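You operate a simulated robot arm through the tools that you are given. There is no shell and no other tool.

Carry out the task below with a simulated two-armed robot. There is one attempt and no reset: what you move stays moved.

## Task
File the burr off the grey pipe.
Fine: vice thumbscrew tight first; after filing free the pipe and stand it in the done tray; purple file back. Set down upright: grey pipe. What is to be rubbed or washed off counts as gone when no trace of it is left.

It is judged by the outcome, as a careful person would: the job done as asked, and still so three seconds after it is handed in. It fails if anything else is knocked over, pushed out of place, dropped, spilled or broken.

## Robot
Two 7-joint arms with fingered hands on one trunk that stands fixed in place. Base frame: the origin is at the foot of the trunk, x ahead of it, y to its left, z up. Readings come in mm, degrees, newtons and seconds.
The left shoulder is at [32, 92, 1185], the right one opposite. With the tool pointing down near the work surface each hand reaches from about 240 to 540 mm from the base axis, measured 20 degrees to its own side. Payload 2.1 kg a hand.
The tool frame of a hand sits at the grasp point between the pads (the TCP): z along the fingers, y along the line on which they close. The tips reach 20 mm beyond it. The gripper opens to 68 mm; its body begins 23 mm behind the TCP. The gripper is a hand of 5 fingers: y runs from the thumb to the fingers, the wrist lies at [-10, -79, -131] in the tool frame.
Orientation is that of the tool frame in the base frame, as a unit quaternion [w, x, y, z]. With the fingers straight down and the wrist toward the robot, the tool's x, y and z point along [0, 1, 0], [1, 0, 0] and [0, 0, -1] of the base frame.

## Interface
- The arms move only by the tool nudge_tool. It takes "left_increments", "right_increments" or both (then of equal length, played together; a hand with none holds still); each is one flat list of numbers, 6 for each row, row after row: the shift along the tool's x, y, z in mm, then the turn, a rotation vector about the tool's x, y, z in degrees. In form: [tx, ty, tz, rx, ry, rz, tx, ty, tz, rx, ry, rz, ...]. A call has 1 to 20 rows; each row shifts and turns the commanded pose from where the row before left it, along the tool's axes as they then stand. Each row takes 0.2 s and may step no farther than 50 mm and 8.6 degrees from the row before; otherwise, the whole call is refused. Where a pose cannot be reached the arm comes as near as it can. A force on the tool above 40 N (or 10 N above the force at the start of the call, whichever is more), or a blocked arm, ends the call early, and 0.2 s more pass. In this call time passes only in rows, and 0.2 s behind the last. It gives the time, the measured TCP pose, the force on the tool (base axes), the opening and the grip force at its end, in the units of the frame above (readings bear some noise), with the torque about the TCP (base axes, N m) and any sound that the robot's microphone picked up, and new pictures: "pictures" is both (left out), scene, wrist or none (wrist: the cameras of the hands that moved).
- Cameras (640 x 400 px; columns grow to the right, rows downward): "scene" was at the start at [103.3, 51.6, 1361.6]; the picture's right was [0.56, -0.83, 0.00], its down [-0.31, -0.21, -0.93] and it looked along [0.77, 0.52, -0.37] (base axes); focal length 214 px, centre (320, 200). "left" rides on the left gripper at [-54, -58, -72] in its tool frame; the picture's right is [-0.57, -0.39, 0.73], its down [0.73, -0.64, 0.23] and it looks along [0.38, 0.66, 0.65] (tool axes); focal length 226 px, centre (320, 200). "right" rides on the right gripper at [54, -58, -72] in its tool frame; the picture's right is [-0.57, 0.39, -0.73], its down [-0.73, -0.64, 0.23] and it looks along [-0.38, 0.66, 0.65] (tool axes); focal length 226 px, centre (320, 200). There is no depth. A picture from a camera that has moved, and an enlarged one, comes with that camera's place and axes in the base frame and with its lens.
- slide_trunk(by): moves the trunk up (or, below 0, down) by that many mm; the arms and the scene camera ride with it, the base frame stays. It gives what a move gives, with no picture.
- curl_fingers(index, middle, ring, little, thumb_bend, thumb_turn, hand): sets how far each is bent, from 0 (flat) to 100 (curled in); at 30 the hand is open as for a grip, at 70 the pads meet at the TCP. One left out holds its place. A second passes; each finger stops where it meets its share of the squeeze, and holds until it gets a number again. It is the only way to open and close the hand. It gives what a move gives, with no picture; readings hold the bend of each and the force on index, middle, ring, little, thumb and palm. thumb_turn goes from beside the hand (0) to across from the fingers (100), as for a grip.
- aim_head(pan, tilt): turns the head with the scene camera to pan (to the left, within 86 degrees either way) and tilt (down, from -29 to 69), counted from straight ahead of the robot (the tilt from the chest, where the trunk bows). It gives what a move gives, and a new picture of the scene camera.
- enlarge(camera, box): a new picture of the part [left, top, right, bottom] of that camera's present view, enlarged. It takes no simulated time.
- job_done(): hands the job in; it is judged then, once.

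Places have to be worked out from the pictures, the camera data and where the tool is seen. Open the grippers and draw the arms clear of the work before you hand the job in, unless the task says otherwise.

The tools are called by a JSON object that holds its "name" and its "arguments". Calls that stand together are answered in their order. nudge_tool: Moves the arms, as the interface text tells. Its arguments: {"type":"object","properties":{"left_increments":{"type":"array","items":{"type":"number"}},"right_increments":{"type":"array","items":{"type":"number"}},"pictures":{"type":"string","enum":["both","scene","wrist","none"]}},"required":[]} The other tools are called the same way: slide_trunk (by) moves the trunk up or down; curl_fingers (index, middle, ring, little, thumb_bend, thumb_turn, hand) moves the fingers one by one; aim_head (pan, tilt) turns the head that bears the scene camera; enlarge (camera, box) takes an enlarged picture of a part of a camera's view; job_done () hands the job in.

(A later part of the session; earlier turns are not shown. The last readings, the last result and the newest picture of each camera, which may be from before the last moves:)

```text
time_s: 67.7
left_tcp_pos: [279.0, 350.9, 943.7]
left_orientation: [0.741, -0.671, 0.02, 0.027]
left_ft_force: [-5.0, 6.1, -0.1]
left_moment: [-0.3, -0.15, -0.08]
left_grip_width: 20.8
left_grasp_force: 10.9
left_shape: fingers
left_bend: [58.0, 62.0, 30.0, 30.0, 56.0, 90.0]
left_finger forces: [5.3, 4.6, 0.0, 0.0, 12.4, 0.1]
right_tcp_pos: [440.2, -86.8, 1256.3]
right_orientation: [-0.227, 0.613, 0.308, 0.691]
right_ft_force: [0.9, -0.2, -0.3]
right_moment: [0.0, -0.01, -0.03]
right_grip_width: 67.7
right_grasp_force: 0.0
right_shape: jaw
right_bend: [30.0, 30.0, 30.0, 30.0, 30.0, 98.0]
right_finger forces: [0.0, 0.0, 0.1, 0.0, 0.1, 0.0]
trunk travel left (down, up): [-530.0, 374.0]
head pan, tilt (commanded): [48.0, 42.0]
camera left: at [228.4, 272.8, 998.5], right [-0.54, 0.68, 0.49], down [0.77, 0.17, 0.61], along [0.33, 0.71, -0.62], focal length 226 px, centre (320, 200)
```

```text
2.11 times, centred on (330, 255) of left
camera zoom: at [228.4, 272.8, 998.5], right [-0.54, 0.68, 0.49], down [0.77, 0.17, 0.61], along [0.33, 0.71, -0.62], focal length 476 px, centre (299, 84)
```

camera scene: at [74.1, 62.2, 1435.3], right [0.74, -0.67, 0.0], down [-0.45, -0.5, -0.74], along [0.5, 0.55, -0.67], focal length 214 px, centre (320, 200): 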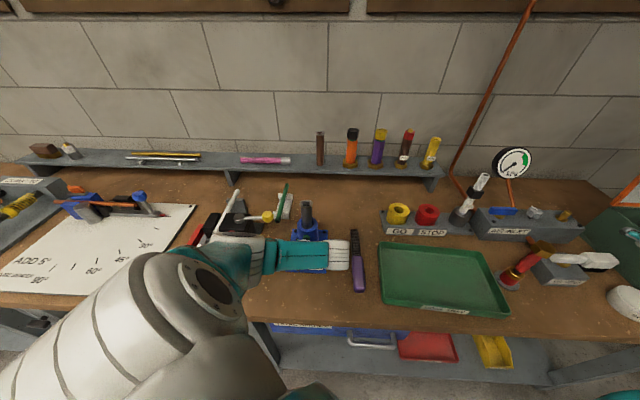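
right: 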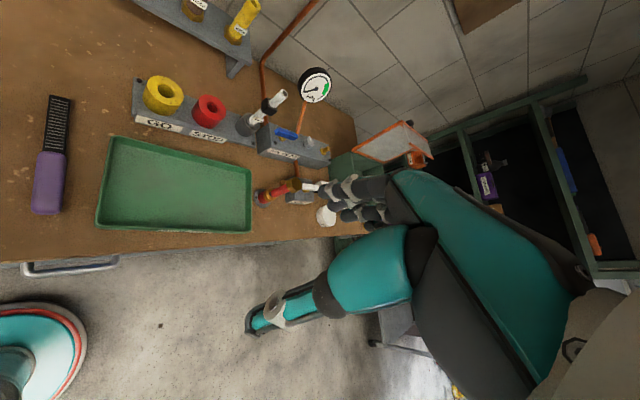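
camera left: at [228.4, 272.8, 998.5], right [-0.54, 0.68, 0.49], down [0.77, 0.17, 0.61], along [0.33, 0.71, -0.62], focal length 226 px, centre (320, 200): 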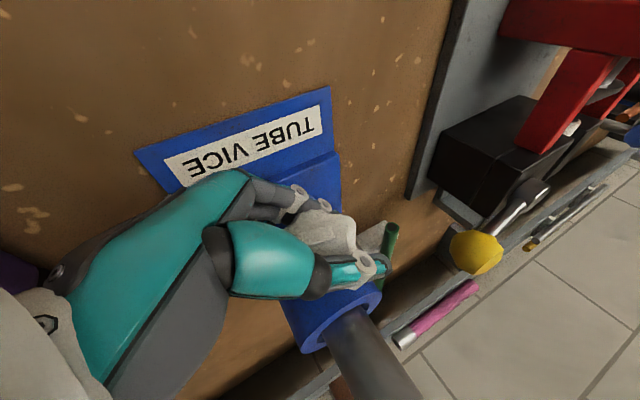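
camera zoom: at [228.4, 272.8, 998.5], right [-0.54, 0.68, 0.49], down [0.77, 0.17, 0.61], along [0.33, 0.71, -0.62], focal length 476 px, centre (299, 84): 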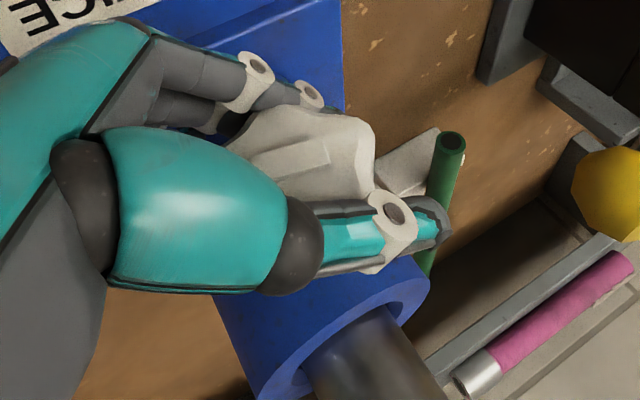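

The knob no longer moves even at 0.34 N·m (it slipped in my grip), so the screw is at its stop. I open the fingers and back off along the axis to inspect.

{"name": "curl_fingers", "arguments": {"hand": "left", "index": 30, "middle": 30, "thumb_bend": 30, "thumb_turn": 98}}

{"name": "nudge_tool", "arguments": {"left_increments": [-7.2, -0.3, -6.9, 0, 0, 0, -7.2, -0.3, -6.9, 0, 0, 0, -7.2, -0.3, -6.9, 0, 0, 0, -7.2, -0.3, -6.9, 0, 0, 0, -7.2, -0.3, -6.9, 0, 0, 0, -7.2, -0.3, -6.9, 0, 0, 0], "pictures": "both"}}

{"name": "enlarge", "arguments": {"camera": "left", "box": [220, 100, 440, 320]}}

```text
time_s: 68.7
left_tcp_pos: [278.7, 350.6, 942.9]
left_orientation: [0.741, -0.671, 0.02, 0.026]
left_ft_force: [0.1, -0.5, 0.0]
left_moment: [-0.01, 0.04, 0.01]
left_grip_width: 62.3
left_grasp_force: 0.1
left_shape: fingers
left_bend: [30.0, 30.0, 30.0, 30.0, 30.0, 96.0]
left_finger forces: [0.0, 0.0, 0.1, 0.1, 0.0, 0.0]
right_tcp_pos: [440.5, -87.6, 1257.1]
right_orientation: [-0.227, 0.612, 0.308, 0.692]
right_ft_force: [0.5, -0.3, 0.0]
right_moment: [0.0, 0.02, -0.02]
right_grip_width: 67.8
right_grasp_force: 0.0
right_shape: jaw
right_bend: [30.0, 30.0, 30.0, 30.0, 30.0, 98.0]
right_finger forces: [0.0, 0.0, 0.0, 0.0, 0.0, 0.0]
trunk travel left (down, up): [-530.0, 374.0]
head pan, tilt (commanded): [48.0, 42.0]
```

```text
time_s: 70.1
left_tcp_pos: [236.4, 308.1, 944.5]
left_orientation: [0.742, -0.67, 0.021, 0.027]
left_ft_force: [0.3, 0.8, 0.3]
left_moment: [-0.01, 0.01, 0.01]
left_grip_width: 62.5
left_grasp_force: 0.1
left_shape: fingers
left_bend: [30.0, 30.0, 30.0, 30.0, 30.0, 96.0]
left_finger forces: [0.1, 0.1, 0.1, 0.0, 0.0, 0.1]
right_tcp_pos: [441.2, -87.0, 1256.1]
right_orientation: [-0.229, 0.612, 0.308, 0.691]
right_ft_force: [0.0, -1.3, 0.6]
right_moment: [-0.02, -0.04, -0.02]
right_grip_width: 67.6
right_grasp_force: 0.1
right_shape: jaw
right_bend: [30.0, 30.0, 30.0, 30.0, 30.0, 98.0]
right_finger forces: [0.1, 0.1, 0.0, 0.1, 0.0, 0.0]
trunk travel left (down, up): [-530.0, 374.0]
head pan, tilt (commanded): [48.0, 42.0]
camera scene: at [73.5, 61.7, 1435.4], right [0.74, -0.67, 0.0], down [-0.45, -0.5, -0.74], along [0.5, 0.55, -0.67], focal length 214 px, centre (320, 200)
camera left: at [185.6, 230.0, 999.4], right [-0.54, 0.68, 0.49], down [0.77, 0.17, 0.61], along [0.33, 0.71, -0.62], focal length 226 px, centre (320, 200)
```

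scene: 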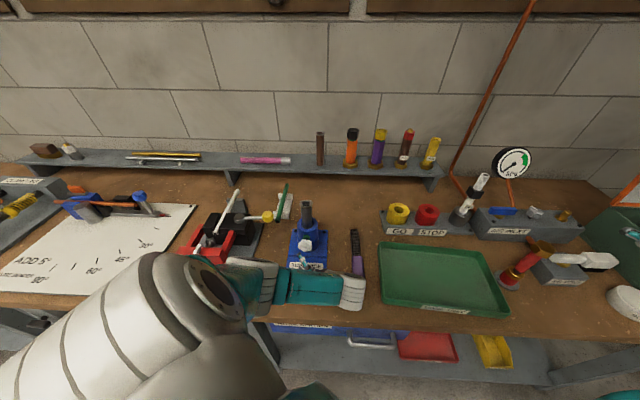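
left: 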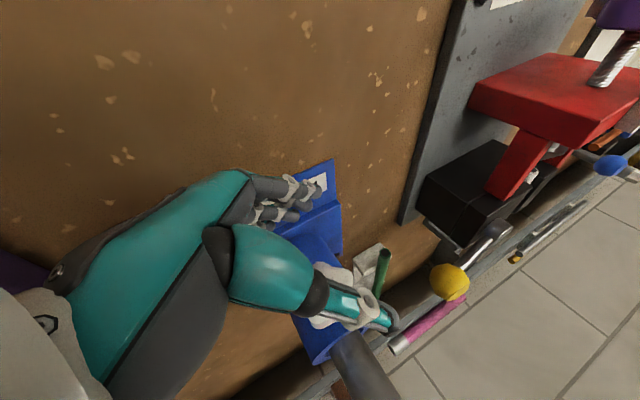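

```text
1.82 times, centred on (330, 210) of left
camera zoom: at [185.6, 230.0, 999.4], right [-0.54, 0.68, 0.49], down [0.77, 0.17, 0.61], along [0.33, 0.71, -0.62], focal length 411 px, centre (302, 182)
```

zoom: 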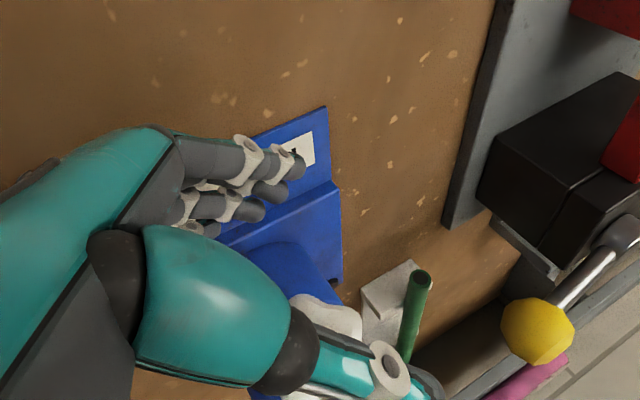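

{"name": "enlarge", "arguments": {"camera": "scene", "box": [260, 190, 370, 290]}}

```text
4.00 times, centred on (315, 240) of scene
camera zoom: at [73.5, 61.7, 1435.4], right [0.74, -0.67, 0.0], down [-0.45, -0.5, -0.74], along [0.5, 0.55, -0.67], focal length 858 px, centre (340, 40)
```

zoom: 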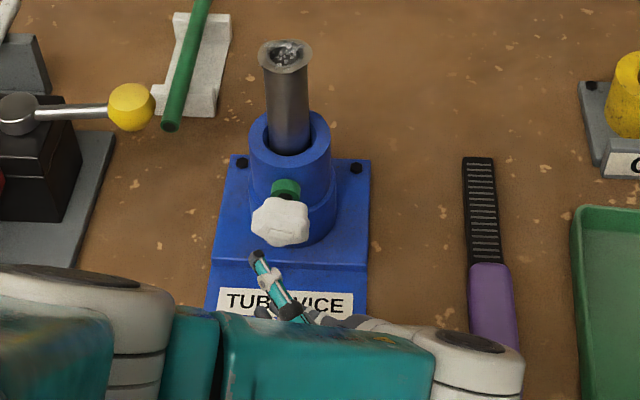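

The band behind the knob now shows green, so the vice is tight. Next I lift the hand clear and unwind it back to fingers-down with the closing line square to the file.

{"name": "nudge_tool", "arguments": {"left_increments": [-3, -44, 4.5, 0, 0, 0, -3, -44, 4.5, 0, 0, 0, -3, -44, 4.5, 0, 0, 0, 0, 0, 0, -5.83, -0.2, -5.59, 0, 0, 0, -5.83, -0.2, -5.59, 0, 0, 0, -5.83, -0.2, -5.59, 0, 0, 0, -5.83, -0.2, -5.59, 0, 0, 0, -5.83, -0.2, -5.59, 0, 0, 0, -5.83, -0.2, -5.59, 0, 0, 0, -5.83, -0.2, -5.59, 0, 0, 0, -5.83, -0.2, -5.59, 0, 0, 0, -5.83, -0.2, -5.59, 0, 0, 0, -5.83, -0.2, -5.59, 0, 0, 0, -5.83, -0.2, -5.59, 0, 0, 0, -5.83, -0.2, -5.59, 0, 0, 0, 0, -8.6, 0, 0, 0, 0, 0, -8.6, 0, 0, 0, 0, 0, -8.6, 0, 0, 0, 0, 0, -8.6, 0, 0, 0, 0, 0, -8.6, 0], "pictures": "both"}}

```text
time_s: 74.3
left_tcp_pos: [237.5, 309.2, 1076.1]
left_orientation: [0.0, 0.921, 0.389, 0.005]
left_ft_force: [1.2, -0.2, -0.6]
left_moment: [-0.03, 0.0, 0.01]
left_grip_width: 62.5
left_grasp_force: 0.0
left_shape: fingers
left_bend: [30.0, 30.0, 30.0, 30.0, 30.0, 96.0]
left_finger forces: [0.0, 0.0, 0.0, 0.1, 0.1, 0.0]
right_tcp_pos: [441.6, -87.3, 1257.4]
right_orientation: [-0.229, 0.613, 0.307, 0.691]
right_ft_force: [-0.3, 0.1, -0.3]
right_moment: [-0.01, -0.01, 0.02]
right_grip_width: 67.7
right_grasp_force: 0.0
right_shape: jaw
right_bend: [30.0, 30.0, 30.0, 30.0, 30.0, 98.0]
right_finger forces: [0.0, 0.1, 0.0, 0.1, 0.0, 0.0]
trunk travel left (down, up): [-530.0, 374.0]
head pan, tilt (commanded): [48.0, 42.0]
camera scene: at [73.6, 61.8, 1435.3], right [0.74, -0.67, 0.0], down [-0.45, -0.5, -0.74], along [0.5, 0.55, -0.67], focal length 214 px, centre (320, 200)
camera left: at [155.4, 309.5, 1148.7], right [-0.67, -0.13, -0.73], down [0.05, 0.97, -0.23], along [0.74, -0.19, -0.64], focal length 226 px, centre (320, 200)
```

scene: 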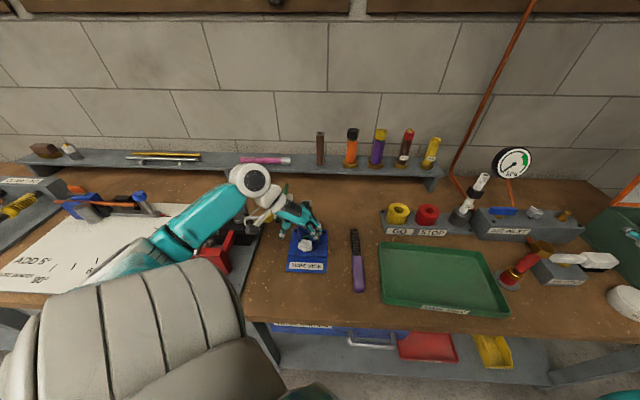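
left: 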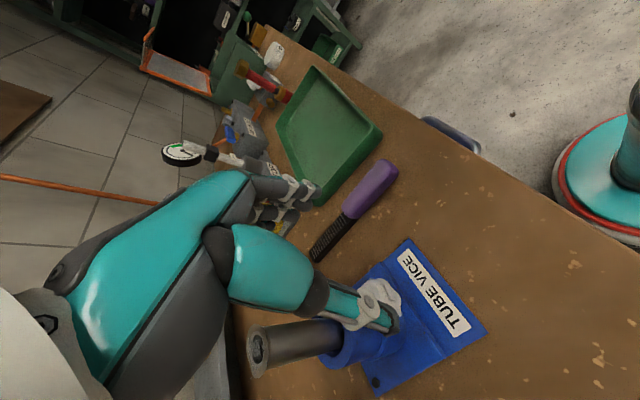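

The hand is fingers-down at (237, 309, 1076). I zoom on the file to measure it carefully before picking it up.

{"name": "enlarge", "arguments": {"camera": "scene", "box": [320, 215, 400, 300]}}

{"name": "enlarge", "arguments": {"camera": "left", "box": [290, 140, 420, 280]}}

```text
4.71 times, centred on (360, 258) of scene
camera zoom: at [73.6, 61.8, 1435.3], right [0.74, -0.67, 0.0], down [-0.45, -0.5, -0.74], along [0.5, 0.55, -0.67], focal length 1009 px, centre (132, -71)
```

zoom: 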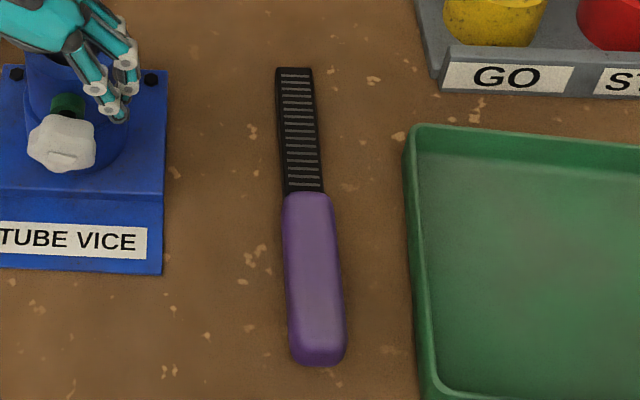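

```text
2.86 times, centred on (355, 210) of left
camera zoom: at [155.4, 309.5, 1148.7], right [-0.67, -0.13, -0.73], down [0.05, 0.97, -0.23], along [0.74, -0.19, -0.64], focal length 646 px, centre (220, 171)
```

zoom: 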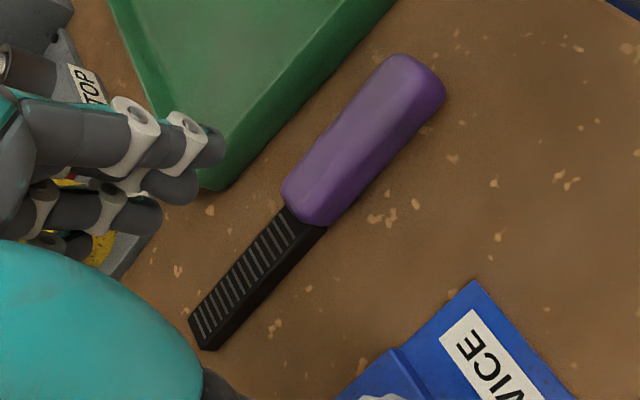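

The file handle is 33 mm wide, centred near (365, 223) with its top at about z 873; the table is at about z 855. I move the hand over the handle at z 960.

{"name": "nudge_tool", "arguments": {"left_increments": [5.7, 38, 29, 0, 0, 0, 5.7, 38, 29, 0, 0, 0, 5.7, 38, 29, 0, 0, 0, 5.7, 37.5, 29, 0, 0, 0], "pictures": "both"}}

{"name": "enlarge", "arguments": {"camera": "scene", "box": [300, 200, 420, 310]}}

```text
time_s: 75.3
left_tcp_pos: [362.4, 219.7, 959.2]
left_orientation: [-0.002, 0.921, 0.389, 0.006]
left_ft_force: [-0.6, 0.6, -0.1]
left_moment: [0.01, 0.0, 0.0]
left_grip_width: 62.3
left_grasp_force: 0.1
left_shape: fingers
left_bend: [30.0, 30.0, 30.0, 30.0, 30.0, 96.0]
left_finger forces: [0.0, 0.1, 0.1, 0.1, 0.0, 0.0]
right_tcp_pos: [440.7, -87.4, 1257.2]
right_orientation: [-0.228, 0.612, 0.308, 0.692]
right_ft_force: [-0.4, 0.2, 0.8]
right_moment: [-0.04, 0.04, -0.02]
right_grip_width: 67.8
right_grasp_force: 0.0
right_shape: jaw
right_bend: [30.0, 30.0, 30.0, 30.0, 30.0, 98.0]
right_finger forces: [0.1, 0.0, 0.0, 0.1, 0.0, 0.0]
trunk travel left (down, up): [-530.0, 374.0]
head pan, tilt (commanded): [48.0, 42.0]
camera scene: at [73.9, 61.4, 1435.3], right [0.74, -0.67, 0.0], down [-0.45, -0.5, -0.74], along [0.5, 0.55, -0.67], focal length 214 px, centre (320, 200)
camera left: at [281.9, 221.5, 1032.0], right [-0.67, -0.13, -0.74], down [0.05, 0.97, -0.22], along [0.74, -0.19, -0.64], focal length 226 px, centre (320, 200)
```

scene: 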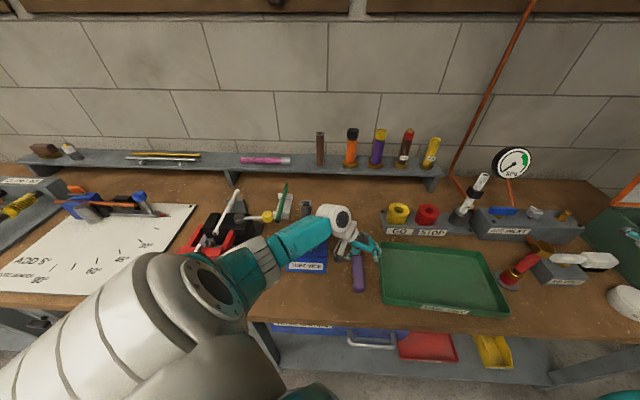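
left: 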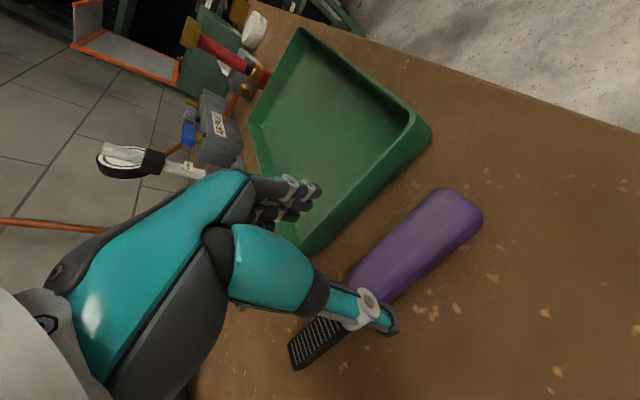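

```text
3.64 times, centred on (360, 255) of scene
camera zoom: at [73.9, 61.4, 1435.3], right [0.74, -0.67, 0.0], down [-0.45, -0.5, -0.74], along [0.5, 0.55, -0.67], focal length 780 px, centre (174, 0)
```

zoom: 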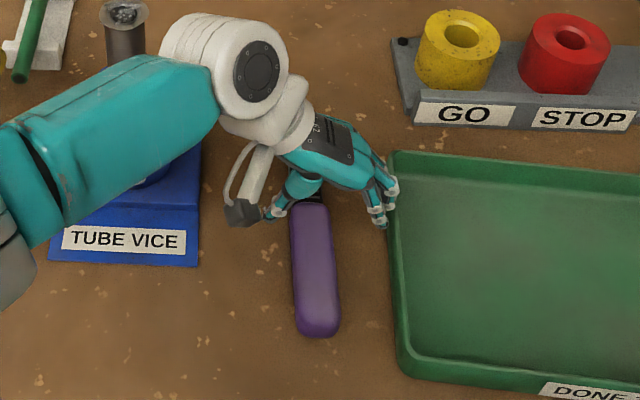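

The hand is centred over the handle and the fingers clear the tray edge by roughly 10-15 mm. I descend in small rows to z 890.

{"name": "nudge_tool", "arguments": {"left_increments": [0, 0, 20, 0, 0, 0, 0, 0, 20, 0, 0, 0, 0, 0, 15, 0, 0, 0, 0, 0, 14, 0, 0, 0], "pictures": "both"}}

{"name": "enlarge", "arguments": {"camera": "scene", "box": [310, 215, 410, 305]}}

{"name": "enlarge", "arguments": {"camera": "left", "box": [220, 160, 440, 350]}}

```text
time_s: 76.3
left_tcp_pos: [361.6, 220.2, 891.5]
left_orientation: [-0.002, 0.921, 0.388, 0.004]
left_ft_force: [-0.2, -0.4, 0.1]
left_moment: [-0.03, 0.0, 0.0]
left_grip_width: 62.4
left_grasp_force: 0.0
left_shape: fingers
left_bend: [30.0, 30.0, 30.0, 30.0, 30.0, 96.0]
left_finger forces: [0.0, 0.0, 0.0, 0.1, 0.0, 0.0]
right_tcp_pos: [441.0, -87.9, 1257.0]
right_orientation: [-0.228, 0.613, 0.308, 0.691]
right_ft_force: [0.3, -0.3, 0.3]
right_moment: [0.03, 0.01, -0.01]
right_grip_width: 67.8
right_grasp_force: 0.1
right_shape: jaw
right_bend: [30.0, 30.0, 30.0, 30.0, 30.0, 98.0]
right_finger forces: [0.0, 0.0, 0.0, 0.1, 0.0, 0.0]
trunk travel left (down, up): [-530.0, 374.0]
head pan, tilt (commanded): [48.0, 42.0]
camera scene: at [73.7, 61.6, 1435.4], right [0.74, -0.67, 0.0], down [-0.45, -0.5, -0.74], along [0.5, 0.55, -0.67], focal length 214 px, centre (320, 200)
camera left: at [280.5, 221.0, 963.6], right [-0.67, -0.13, -0.73], down [0.05, 0.97, -0.22], along [0.74, -0.19, -0.64], focal length 226 px, centre (320, 200)
```

scene: 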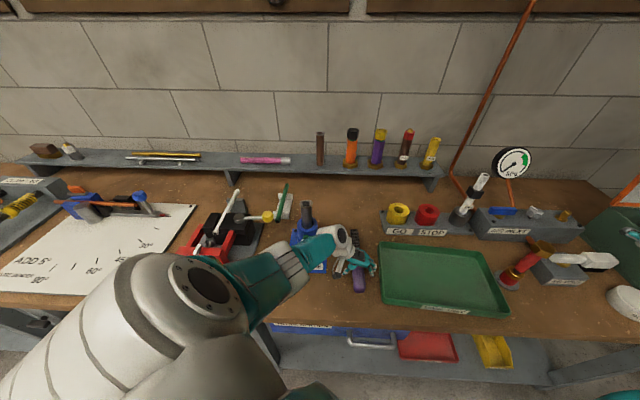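
left: 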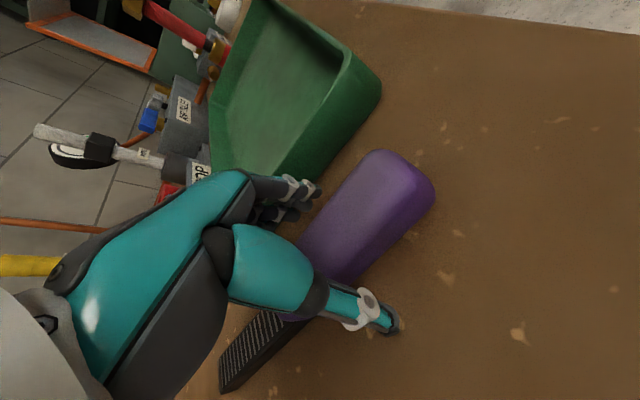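

```text
4.44 times, centred on (360, 260) of scene
camera zoom: at [73.7, 61.6, 1435.4], right [0.74, -0.67, 0.0], down [-0.45, -0.5, -0.74], along [0.5, 0.55, -0.67], focal length 953 px, centre (142, -67)
```

zoom: 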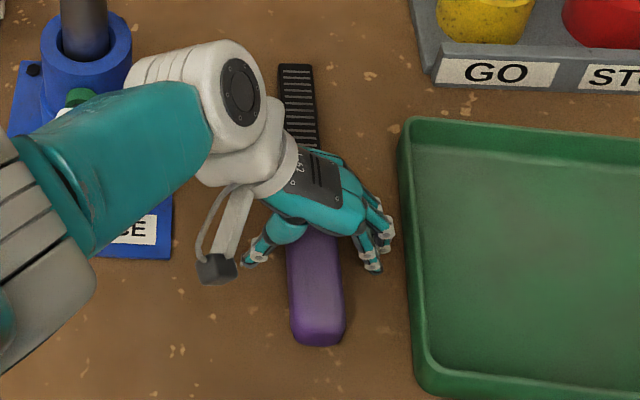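

```text
2.11 times, centred on (330, 255) of left
camera zoom: at [280.5, 221.0, 963.6], right [-0.67, -0.13, -0.73], down [0.05, 0.97, -0.22], along [0.74, -0.19, -0.64], focal length 476 px, centre (299, 84)
```

zoom: 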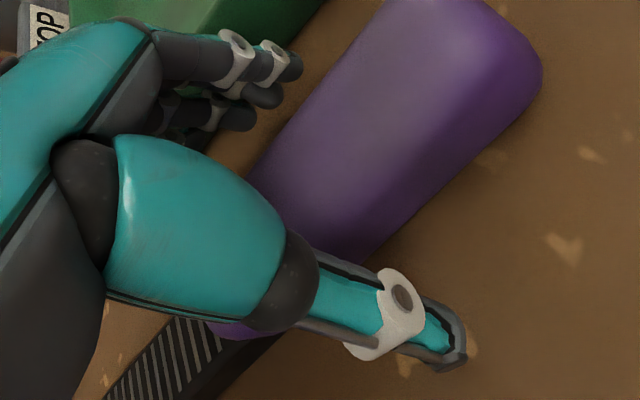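

The hand straddles the handle well. I descend another 12 mm gently, watching for contact with the table.

{"name": "nudge_tool", "arguments": {"left_increments": [0, 0, 4, 0, 0, 0, 0, 0, 4, 0, 0, 0, 0, 0, 4, 0, 0, 0], "pictures": "none"}}

```text
time_s: 77.1
left_tcp_pos: [361.1, 221.3, 881.0]
left_orientation: [-0.001, 0.921, 0.389, 0.005]
left_ft_force: [-0.3, -0.1, 0.4]
left_moment: [0.02, -0.03, -0.01]
left_grip_width: 62.5
left_grasp_force: 0.1
left_shape: fingers
left_bend: [30.0, 30.0, 30.0, 30.0, 30.0, 96.0]
left_finger forces: [0.1, 0.1, 0.0, 0.1, 0.1, 0.0]
right_tcp_pos: [440.7, -87.8, 1257.6]
right_orientation: [-0.228, 0.612, 0.308, 0.692]
right_ft_force: [-1.3, 0.1, 0.4]
right_moment: [0.02, 0.0, -0.02]
right_grip_width: 67.9
right_grasp_force: 0.0
right_shape: jaw
right_bend: [30.0, 30.0, 30.0, 30.0, 30.0, 98.0]
right_finger forces: [0.0, 0.1, 0.0, 0.0, 0.0, 0.0]
trunk travel left (down, up): [-530.0, 374.0]
head pan, tilt (commanded): [48.0, 42.0]
```

No contact at 881 yet. I go 3 mm lower, then close all four fingers and the thumb on the handle.

{"name": "nudge_tool", "arguments": {"left_increments": [0, 0, 3, 0, 0, 0], "pictures": "none"}}

{"name": "curl_fingers", "arguments": {"hand": "left", "index": 56, "middle": 56, "ring": 56, "little": 56, "thumb_bend": 56}}

{"name": "enlarge", "arguments": {"camera": "left", "box": [220, 160, 440, 350]}}

{"name": "enlarge", "arguments": {"camera": "scene", "box": [310, 215, 410, 305]}}

```text
time_s: 77.5
left_tcp_pos: [361.6, 220.6, 878.6]
left_orientation: [0.0, 0.921, 0.39, 0.006]
left_ft_force: [-1.1, 1.2, 11.2]
left_moment: [-0.24, -0.35, 0.0]
left_grip_width: 62.8
left_grasp_force: 5.2
left_shape: fingers
left_bend: [30.0, 30.0, 30.0, 30.0, 30.0, 96.0]
left_finger forces: [0.3, 10.1, 0.0, 0.0, 0.5, 0.0]
right_tcp_pos: [438.8, -87.7, 1257.3]
right_orientation: [-0.228, 0.612, 0.308, 0.692]
right_ft_force: [0.1, 0.1, -1.1]
right_moment: [0.0, 0.03, -0.02]
right_grip_width: 67.7
right_grasp_force: 0.1
right_shape: jaw
right_bend: [30.0, 30.0, 30.0, 30.0, 30.0, 98.0]
right_finger forces: [0.0, 0.1, 0.0, 0.0, 0.0, 0.0]
trunk travel left (down, up): [-530.0, 374.0]
head pan, tilt (commanded): [48.0, 42.0]
```

```text
time_s: 78.3
left_tcp_pos: [364.6, 220.3, 880.5]
left_orientation: [0.004, 0.921, 0.39, 0.01]
left_ft_force: [1.3, -3.3, 24.4]
left_moment: [-0.35, -0.29, -0.09]
left_grip_width: 33.7
left_grasp_force: 12.9
left_shape: fingers
left_bend: [48.0, 38.0, 55.0, 56.0, 47.0, 98.0]
left_finger forces: [8.6, 9.7, 0.3, 0.2, 7.4, 0.0]
right_tcp_pos: [438.5, -90.5, 1258.0]
right_orientation: [-0.226, 0.612, 0.308, 0.693]
right_ft_force: [0.1, 0.2, 0.2]
right_moment: [0.01, 0.01, 0.04]
right_grip_width: 67.9
right_grasp_force: 0.1
right_shape: jaw
right_bend: [30.0, 30.0, 30.0, 30.0, 30.0, 98.0]
right_finger forces: [0.0, 0.1, 0.0, 0.0, 0.0, 0.1]
trunk travel left (down, up): [-530.0, 374.0]
head pan, tilt (commanded): [48.0, 42.0]
stopped (left hand): the force on the tool passed its limit at 41 N (the readings are from after the stop); the commanded pose is now the measured one
```

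```text
2.11 times, centred on (330, 255) of left
camera zoom: at [282.3, 220.3, 952.2], right [-0.66, -0.14, -0.74], down [0.05, 0.97, -0.23], along [0.75, -0.19, -0.63], focal length 476 px, centre (299, 84)
```

zoom: 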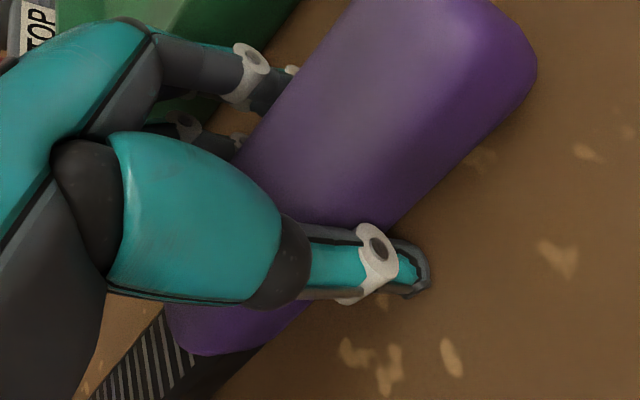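

```text
4.44 times, centred on (360, 260) of scene
camera zoom: at [71.7, 60.3, 1435.5], right [0.74, -0.67, 0.0], down [-0.45, -0.5, -0.74], along [0.5, 0.55, -0.67], focal length 953 px, centre (142, -67)
```

zoom: 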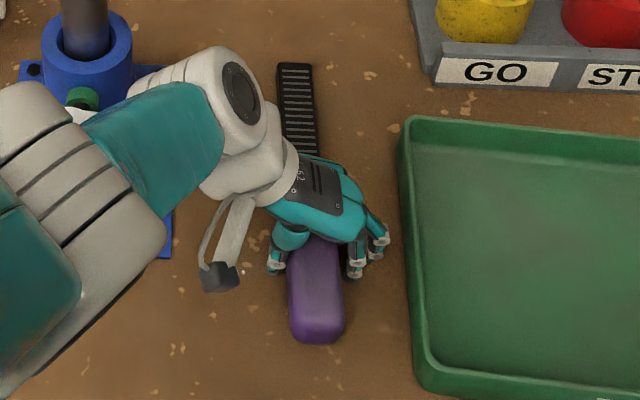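

The middle fingertip touched the table (table about z 857), pressing when it closed. I raise by 4 mm to relieve it and close again.

{"name": "nudge_tool", "arguments": {"left_increments": [0, 0, -2, 0, 0, 0, 0, 0, -2, 0, 0, 0], "pictures": "none"}}

{"name": "curl_fingers", "arguments": {"hand": "left", "index": 58, "middle": 58, "ring": 58, "little": 58, "thumb_bend": 58}}

{"name": "enlarge", "arguments": {"camera": "left", "box": [220, 160, 440, 350]}}

```text
time_s: 78.9
left_tcp_pos: [361.9, 220.4, 881.5]
left_orientation: [0.001, 0.921, 0.391, 0.007]
left_ft_force: [2.4, -2.9, 6.5]
left_moment: [-0.21, -0.27, -0.04]
left_grip_width: 25.9
left_grasp_force: 5.9
left_shape: fingers
left_bend: [53.0, 39.0, 54.0, 55.0, 51.0, 98.0]
left_finger forces: [2.0, 6.3, 0.9, 1.0, 2.1, 0.1]
right_tcp_pos: [440.5, -88.8, 1256.1]
right_orientation: [-0.225, 0.613, 0.308, 0.692]
right_ft_force: [-0.1, 0.8, 0.6]
right_moment: [0.04, 0.01, -0.03]
right_grip_width: 67.7
right_grasp_force: 0.0
right_shape: jaw
right_bend: [30.0, 30.0, 30.0, 30.0, 30.0, 98.0]
right_finger forces: [0.0, 0.1, 0.0, 0.0, 0.0, 0.0]
trunk travel left (down, up): [-530.0, 374.0]
head pan, tilt (commanded): [48.0, 42.0]
```

```text
time_s: 79.9
left_tcp_pos: [363.2, 219.9, 883.2]
left_orientation: [0.001, 0.921, 0.39, 0.008]
left_ft_force: [2.5, -3.2, 8.5]
left_moment: [-0.28, -0.29, -0.07]
left_grip_width: 24.6
left_grasp_force: 6.9
left_shape: fingers
left_bend: [54.0, 46.0, 55.0, 55.0, 51.0, 98.0]
left_finger forces: [1.1, 10.0, 0.9, 0.6, 2.4, 0.0]
right_tcp_pos: [440.8, -89.1, 1257.4]
right_orientation: [-0.227, 0.613, 0.308, 0.691]
right_ft_force: [0.2, 1.0, 0.2]
right_moment: [-0.02, 0.03, 0.0]
right_grip_width: 67.6
right_grasp_force: 0.1
right_shape: jaw
right_bend: [30.0, 30.0, 30.0, 30.0, 30.0, 98.0]
right_finger forces: [0.0, 0.0, 0.0, 0.0, 0.1, 0.1]
trunk travel left (down, up): [-530.0, 374.0]
head pan, tilt (commanded): [48.0, 42.0]
```

```text
2.11 times, centred on (330, 255) of left
camera zoom: at [281.5, 220.9, 954.1], right [-0.66, -0.13, -0.74], down [0.05, 0.97, -0.22], along [0.75, -0.19, -0.64], focal length 476 px, centre (299, 84)
```

zoom: 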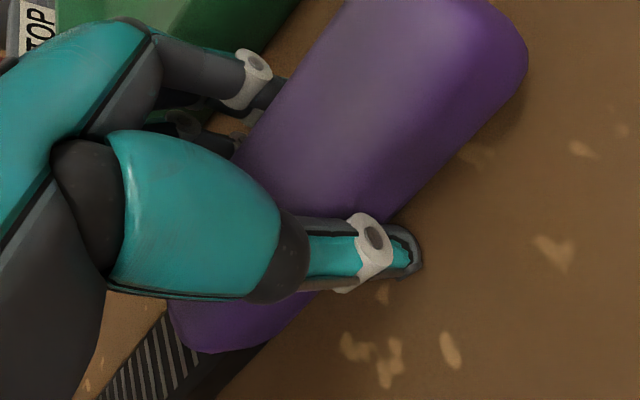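

The middle fingertip is still pressing on the table. I open a bit, raise 4 mm and re-close so that the pads meet the handle at mid-height.

{"name": "curl_fingers", "arguments": {"hand": "left", "index": 36, "middle": 34, "ring": 38, "little": 38, "thumb_bend": 38}}

{"name": "nudge_tool", "arguments": {"left_increments": [0, 0, -2, 0, 0, 0, 0, 0, -2, 0, 0, 0], "pictures": "none"}}

{"name": "curl_fingers", "arguments": {"hand": "left", "index": 56, "middle": 56, "ring": 56, "little": 56, "thumb_bend": 56}}

{"name": "enlarge", "arguments": {"camera": "left", "box": [220, 160, 440, 350]}}

```text
time_s: 80.9
left_tcp_pos: [362.7, 220.2, 882.1]
left_orientation: [0.001, 0.921, 0.39, 0.007]
left_ft_force: [0.1, 0.0, 0.0]
left_moment: [0.02, 0.02, -0.02]
left_grip_width: 50.5
left_grasp_force: 0.0
left_shape: fingers
left_bend: [36.0, 34.0, 38.0, 38.0, 38.0, 97.0]
left_finger forces: [0.1, 0.0, 0.0, 0.0, 0.0, 0.0]
right_tcp_pos: [440.3, -88.4, 1256.6]
right_orientation: [-0.225, 0.613, 0.308, 0.691]
right_ft_force: [-0.6, 0.0, -0.4]
right_moment: [0.0, 0.04, 0.0]
right_grip_width: 67.7
right_grasp_force: 0.0
right_shape: jaw
right_bend: [30.0, 30.0, 30.0, 30.0, 30.0, 98.0]
right_finger forces: [0.1, 0.0, 0.0, 0.1, 0.1, 0.1]
trunk travel left (down, up): [-530.0, 374.0]
head pan, tilt (commanded): [48.0, 42.0]
```

```text
time_s: 81.5
left_tcp_pos: [362.4, 220.5, 885.9]
left_orientation: [0.001, 0.921, 0.39, 0.007]
left_ft_force: [-0.2, 0.4, -0.2]
left_moment: [-0.02, -0.01, -0.01]
left_grip_width: 50.6
left_grasp_force: 0.1
left_shape: fingers
left_bend: [36.0, 34.0, 38.0, 38.0, 38.0, 97.0]
left_finger forces: [0.1, 0.0, 0.0, 0.1, 0.0, 0.0]
right_tcp_pos: [440.2, -88.6, 1257.4]
right_orientation: [-0.226, 0.614, 0.308, 0.691]
right_ft_force: [0.8, 1.0, -0.1]
right_moment: [-0.02, 0.0, 0.01]
right_grip_width: 67.5
right_grasp_force: 0.0
right_shape: jaw
right_bend: [30.0, 30.0, 30.0, 30.0, 30.0, 98.0]
right_finger forces: [0.0, 0.0, 0.1, 0.0, 0.0, 0.0]
trunk travel left (down, up): [-530.0, 374.0]
head pan, tilt (commanded): [48.0, 42.0]
```

```text
time_s: 82.5
left_tcp_pos: [362.1, 221.4, 887.2]
left_orientation: [-0.001, 0.921, 0.39, 0.007]
left_ft_force: [0.9, -0.1, -0.4]
left_moment: [-0.01, -0.01, -0.03]
left_grip_width: 24.7
left_grasp_force: 3.4
left_shape: fingers
left_bend: [53.0, 54.0, 54.0, 55.0, 51.0, 98.0]
left_finger forces: [0.8, 0.9, 0.8, 0.6, 2.4, 0.1]
right_tcp_pos: [440.6, -88.6, 1257.1]
right_orientation: [-0.226, 0.614, 0.309, 0.691]
right_ft_force: [0.0, 0.4, -0.8]
right_moment: [0.03, 0.01, 0.01]
right_grip_width: 67.8
right_grasp_force: 0.1
right_shape: jaw
right_bend: [30.0, 30.0, 30.0, 30.0, 30.0, 98.0]
right_finger forces: [0.0, 0.1, 0.0, 0.1, 0.0, 0.0]
trunk travel left (down, up): [-530.0, 374.0]
head pan, tilt (commanded): [48.0, 42.0]
```

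```text
2.11 times, centred on (330, 255) of left
camera zoom: at [281.8, 221.5, 957.9], right [-0.66, -0.13, -0.74], down [0.05, 0.97, -0.23], along [0.75, -0.19, -0.64], focal length 476 px, centre (299, 84)
```

zoom: 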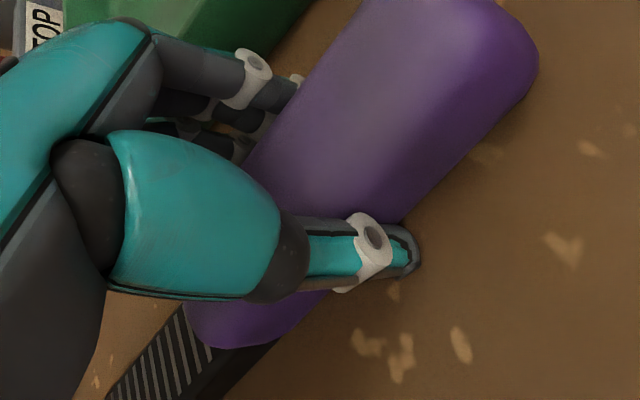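

All five touch the handle evenly now with no load on the arm. I squeeze firmly.

{"name": "curl_fingers", "arguments": {"hand": "left", "index": 72, "middle": 72, "ring": 72, "little": 72, "thumb_bend": 75}}

{"name": "enlarge", "arguments": {"camera": "left", "box": [220, 160, 440, 350]}}

```text
time_s: 83.5
left_tcp_pos: [364.0, 220.8, 886.4]
left_orientation: [0.001, 0.921, 0.39, 0.006]
left_ft_force: [0.3, -1.0, -0.1]
left_moment: [-0.06, 0.0, -0.01]
left_grip_width: 23.7
left_grasp_force: 13.5
left_shape: fingers
left_bend: [59.0, 64.0, 65.0, 71.0, 51.0, 95.0]
left_finger forces: [5.0, 3.3, 2.7, 2.0, 13.2, 0.0]
right_tcp_pos: [440.3, -87.3, 1256.5]
right_orientation: [-0.226, 0.614, 0.308, 0.691]
right_ft_force: [0.0, 0.8, 0.0]
right_moment: [-0.01, 0.01, 0.0]
right_grip_width: 67.9
right_grasp_force: 0.1
right_shape: jaw
right_bend: [30.0, 30.0, 30.0, 30.0, 30.0, 98.0]
right_finger forces: [0.0, 0.0, 0.0, 0.1, 0.0, 0.0]
trunk travel left (down, up): [-530.0, 374.0]
head pan, tilt (commanded): [48.0, 42.0]
```

```text
2.11 times, centred on (330, 255) of left
camera zoom: at [281.7, 221.6, 957.9], right [-0.66, -0.13, -0.74], down [0.05, 0.97, -0.23], along [0.75, -0.19, -0.64], focal length 476 px, centre (299, 84)
```

zoom: 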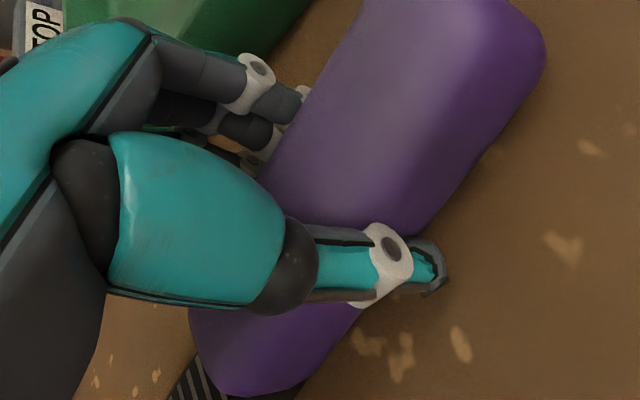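

The handle pivoted a little in the grip but is now held with about 13 N. I lift it slowly and check how it hangs.

{"name": "nudge_tool", "arguments": {"left_increments": [0, 0, -5, 0, 0, 0, 0, 0, -10, 0, 0, 0, 0, 0, -20, 0, 0, 0, 0, 0, -25, 0, 0, 0], "pictures": "both"}}

{"name": "enlarge", "arguments": {"camera": "scene", "box": [310, 205, 410, 305]}}

```text
time_s: 84.5
left_tcp_pos: [362.2, 220.0, 947.4]
left_orientation: [0.001, 0.921, 0.389, 0.007]
left_ft_force: [-0.9, 1.2, -2.9]
left_moment: [-0.07, 0.02, 0.0]
left_grip_width: 23.6
left_grasp_force: 12.5
left_shape: fingers
left_bend: [59.0, 64.0, 66.0, 71.0, 51.0, 95.0]
left_finger forces: [5.3, 3.0, 2.3, 1.4, 12.0, 0.0]
right_tcp_pos: [440.4, -89.1, 1256.6]
right_orientation: [-0.225, 0.613, 0.309, 0.691]
right_ft_force: [-0.1, 0.0, 0.6]
right_moment: [0.0, -0.02, 0.01]
right_grip_width: 67.8
right_grasp_force: 0.1
right_shape: jaw
right_bend: [30.0, 30.0, 30.0, 30.0, 30.0, 98.0]
right_finger forces: [0.1, 0.0, 0.0, 0.1, 0.0, 0.0]
trunk travel left (down, up): [-530.0, 374.0]
head pan, tilt (commanded): [48.0, 42.0]
camera scene: at [73.7, 61.8, 1435.3], right [0.74, -0.67, 0.0], down [-0.45, -0.5, -0.74], along [0.5, 0.55, -0.67], focal length 214 px, centre (320, 200)
camera left: at [281.4, 221.5, 1018.4], right [-0.66, -0.13, -0.74], down [0.05, 0.97, -0.23], along [0.75, -0.19, -0.64], focal length 226 px, centre (320, 200)
```

scene: 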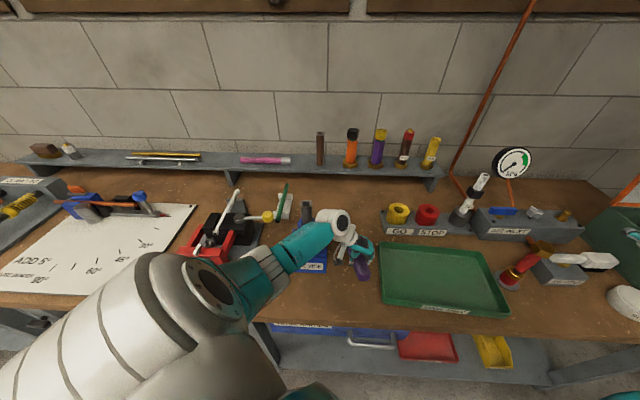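
left: 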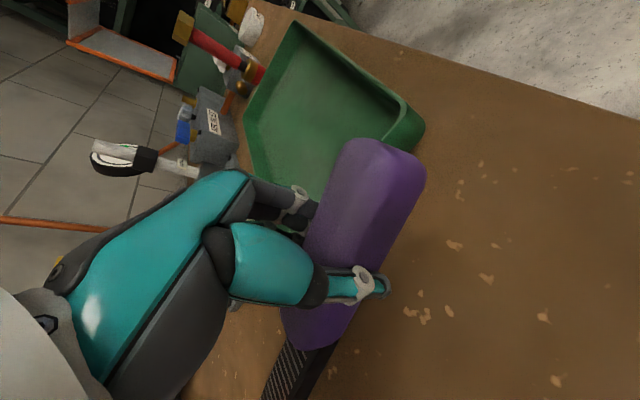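

```text
4.00 times, centred on (360, 255) of scene
camera zoom: at [73.7, 61.8, 1435.3], right [0.74, -0.67, 0.0], down [-0.45, -0.5, -0.74], along [0.5, 0.55, -0.67], focal length 858 px, centre (160, -20)
```

zoom: 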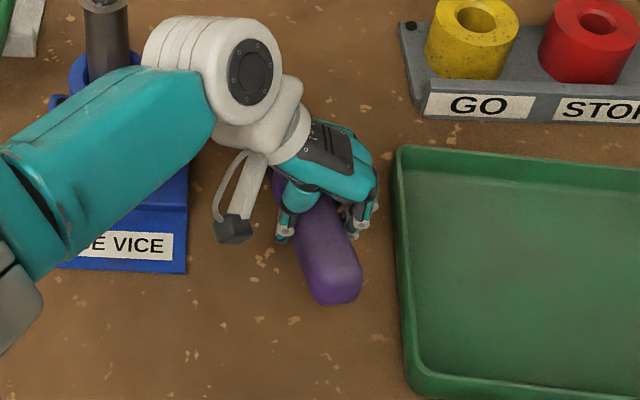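

The file is lifted but has yawed about 25° in the grip (now pointing at about 71°). I raise it well above the pipe height to see its attitude.

{"name": "nudge_tool", "arguments": {"left_increments": [0, 0, -40, 0, 0, 0, 0, 0, -40, 0, 0, 0, 0, 0, -40, 0, 0, 0, 0, 0, -40, 0, 0, 0], "pictures": "both"}}

{"name": "enlarge", "arguments": {"camera": "scene", "box": [290, 130, 430, 270]}}

{"name": "enlarge", "arguments": {"camera": "left", "box": [220, 130, 440, 400]}}

```text
time_s: 85.5
left_tcp_pos: [358.1, 220.7, 1106.0]
left_orientation: [0.001, 0.921, 0.389, 0.007]
left_ft_force: [-0.5, -0.6, -3.7]
left_moment: [-0.08, 0.01, 0.01]
left_grip_width: 23.4
left_grasp_force: 12.3
left_shape: fingers
left_bend: [59.0, 64.0, 66.0, 71.0, 51.0, 95.0]
left_finger forces: [5.3, 3.0, 2.2, 1.4, 11.8, 0.0]
right_tcp_pos: [440.0, -88.4, 1256.6]
right_orientation: [-0.226, 0.613, 0.309, 0.691]
right_ft_force: [0.6, -0.1, -0.5]
right_moment: [0.01, 0.0, -0.02]
right_grip_width: 67.5
right_grasp_force: 0.0
right_shape: jaw
right_bend: [30.0, 30.0, 30.0, 30.0, 30.0, 98.0]
right_finger forces: [0.0, 0.1, 0.0, 0.0, 0.0, 0.0]
trunk travel left (down, up): [-530.0, 374.0]
head pan, tilt (commanded): [48.0, 42.0]
camera scene: at [73.7, 61.8, 1435.3], right [0.74, -0.67, 0.0], down [-0.45, -0.5, -0.74], along [0.5, 0.55, -0.67], focal length 214 px, centre (320, 200)
camera left: at [277.4, 221.3, 1178.0], right [-0.66, -0.14, -0.74], down [0.05, 0.97, -0.23], along [0.75, -0.19, -0.64], focal length 226 px, centre (320, 200)
```

scene: 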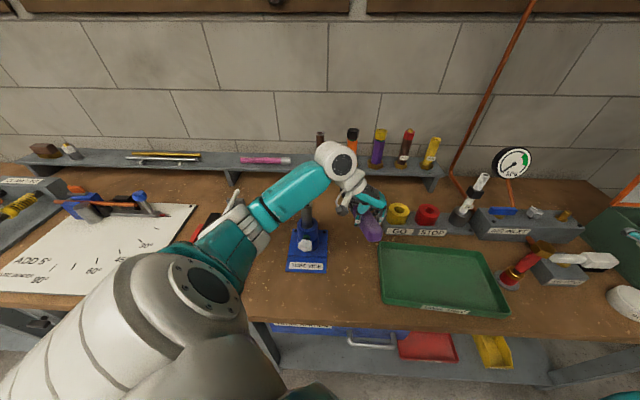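
left: 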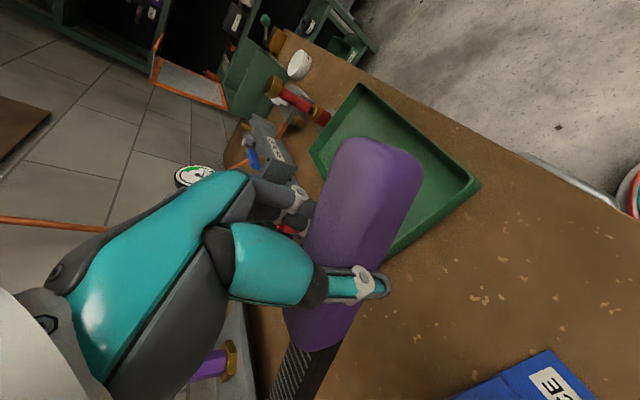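

```text
2.86 times, centred on (360, 200) of scene
camera zoom: at [73.7, 61.8, 1435.3], right [0.74, -0.67, 0.0], down [-0.45, -0.5, -0.74], along [0.5, 0.55, -0.67], focal length 613 px, centre (206, 200)
```

zoom: 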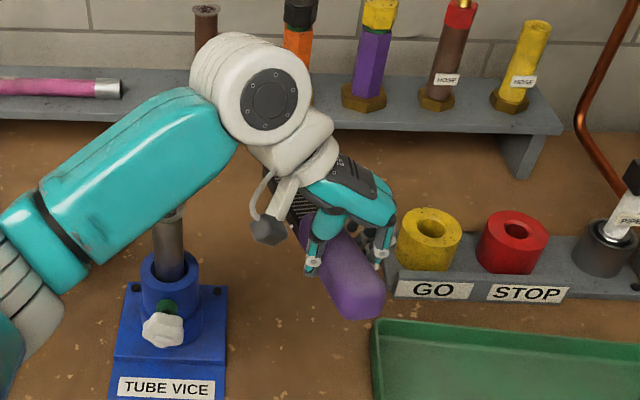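

```text
1.48 times, centred on (330, 265) of left
camera zoom: at [277.4, 221.3, 1178.0], right [-0.66, -0.14, -0.74], down [0.05, 0.97, -0.23], along [0.75, -0.19, -0.64], focal length 335 px, centre (305, 104)
```

zoom: 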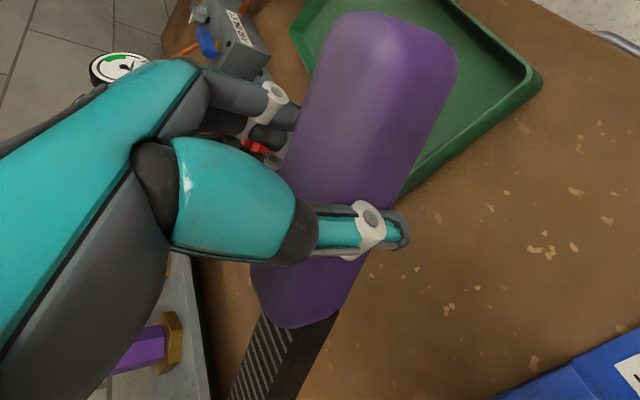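

The grip is on the handle's upper edge only, and the rasp droops a little. I'll set the file back down where it was and regrasp it nearer its balance point: first yaw the hand by -27° so the file points along its original direction, then lower.

{"name": "nudge_tool", "arguments": {"left_increments": [0, 0, 0, 0, 0, 6.75, 0, 0, 0, 0, 0, 6.75, 0, 0, 0, 0, 0, 6.75, 0, 0, 0, 0, 0, 6.75, 0, 0, 40, 0, 0, 0, 0, 0, 40, 0, 0, 0, 0, 0, 40, 0, 0, 0, 0, 0, 30, 0, 0, 0], "pictures": "both"}}

{"name": "enlarge", "arguments": {"camera": "scene", "box": [300, 190, 410, 300]}}

{"name": "enlarge", "arguments": {"camera": "left", "box": [220, 130, 440, 400]}}

```text
time_s: 87.3
left_tcp_pos: [362.1, 219.3, 957.4]
left_orientation: [-0.002, 0.986, 0.164, 0.008]
left_ft_force: [0.0, -0.4, -3.0]
left_moment: [-0.07, 0.06, 0.05]
left_grip_width: 23.4
left_grasp_force: 11.8
left_shape: fingers
left_bend: [59.0, 65.0, 67.0, 71.0, 51.0, 95.0]
left_finger forces: [5.3, 3.0, 2.3, 1.3, 11.5, 0.1]
right_tcp_pos: [440.1, -87.9, 1256.1]
right_orientation: [-0.225, 0.614, 0.308, 0.691]
right_ft_force: [-0.2, 0.4, -0.1]
right_moment: [0.0, -0.02, -0.02]
right_grip_width: 67.8
right_grasp_force: 0.0
right_shape: jaw
right_bend: [30.0, 30.0, 30.0, 30.0, 30.0, 98.0]
right_finger forces: [0.0, 0.1, 0.0, 0.1, 0.1, 0.0]
trunk travel left (down, up): [-530.0, 374.0]
head pan, tilt (commanded): [48.0, 42.0]
camera scene: at [73.9, 61.8, 1435.3], right [0.74, -0.67, 0.0], down [-0.45, -0.5, -0.74], along [0.5, 0.55, -0.67], focal length 214 px, centre (320, 200)
camera left: at [290.0, 256.6, 1028.9], right [-0.65, 0.19, -0.74], down [0.49, 0.84, -0.22], along [0.58, -0.5, -0.64], focal length 226 px, centre (320, 200)
```

scene: 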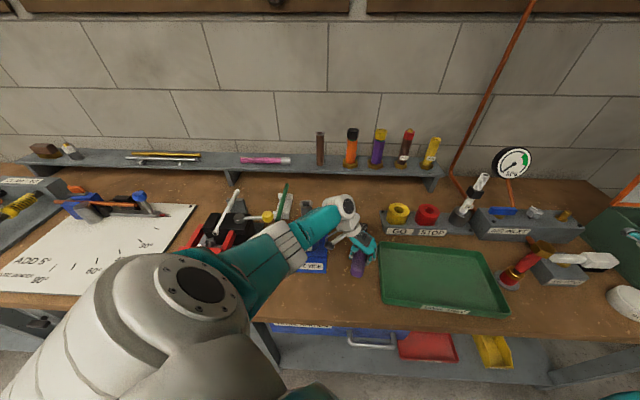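
left: 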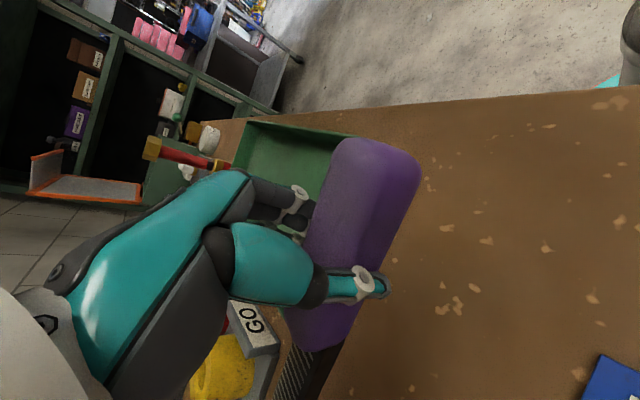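

```text
3.64 times, centred on (355, 245) of scene
camera zoom: at [73.9, 61.8, 1435.3], right [0.74, -0.67, 0.0], down [-0.45, -0.5, -0.74], along [0.5, 0.55, -0.67], focal length 780 px, centre (193, 36)
```

zoom: 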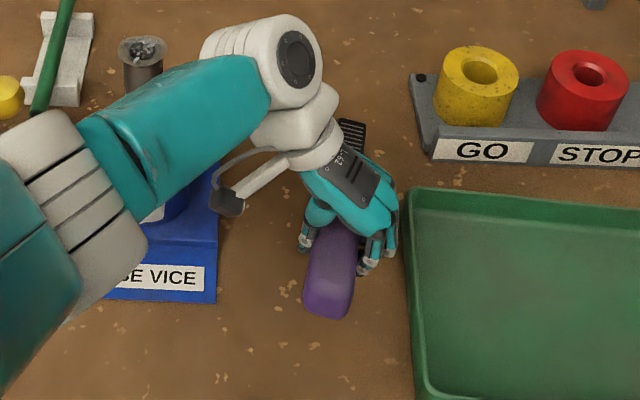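

```text
1.48 times, centred on (330, 265) of left
camera zoom: at [290.0, 256.6, 1028.9], right [-0.65, 0.19, -0.74], down [0.49, 0.84, -0.22], along [0.58, -0.5, -0.64], focal length 335 px, centre (305, 104)
```

zoom: 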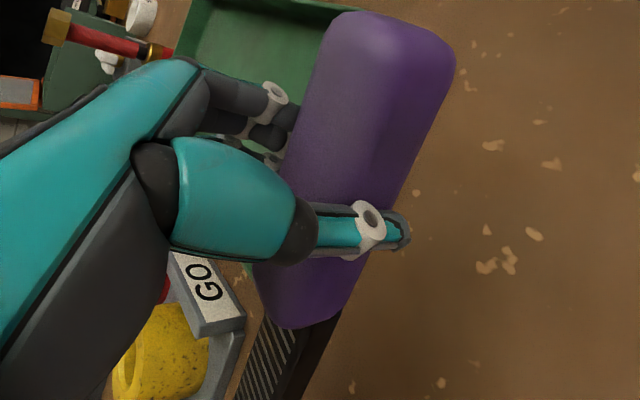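

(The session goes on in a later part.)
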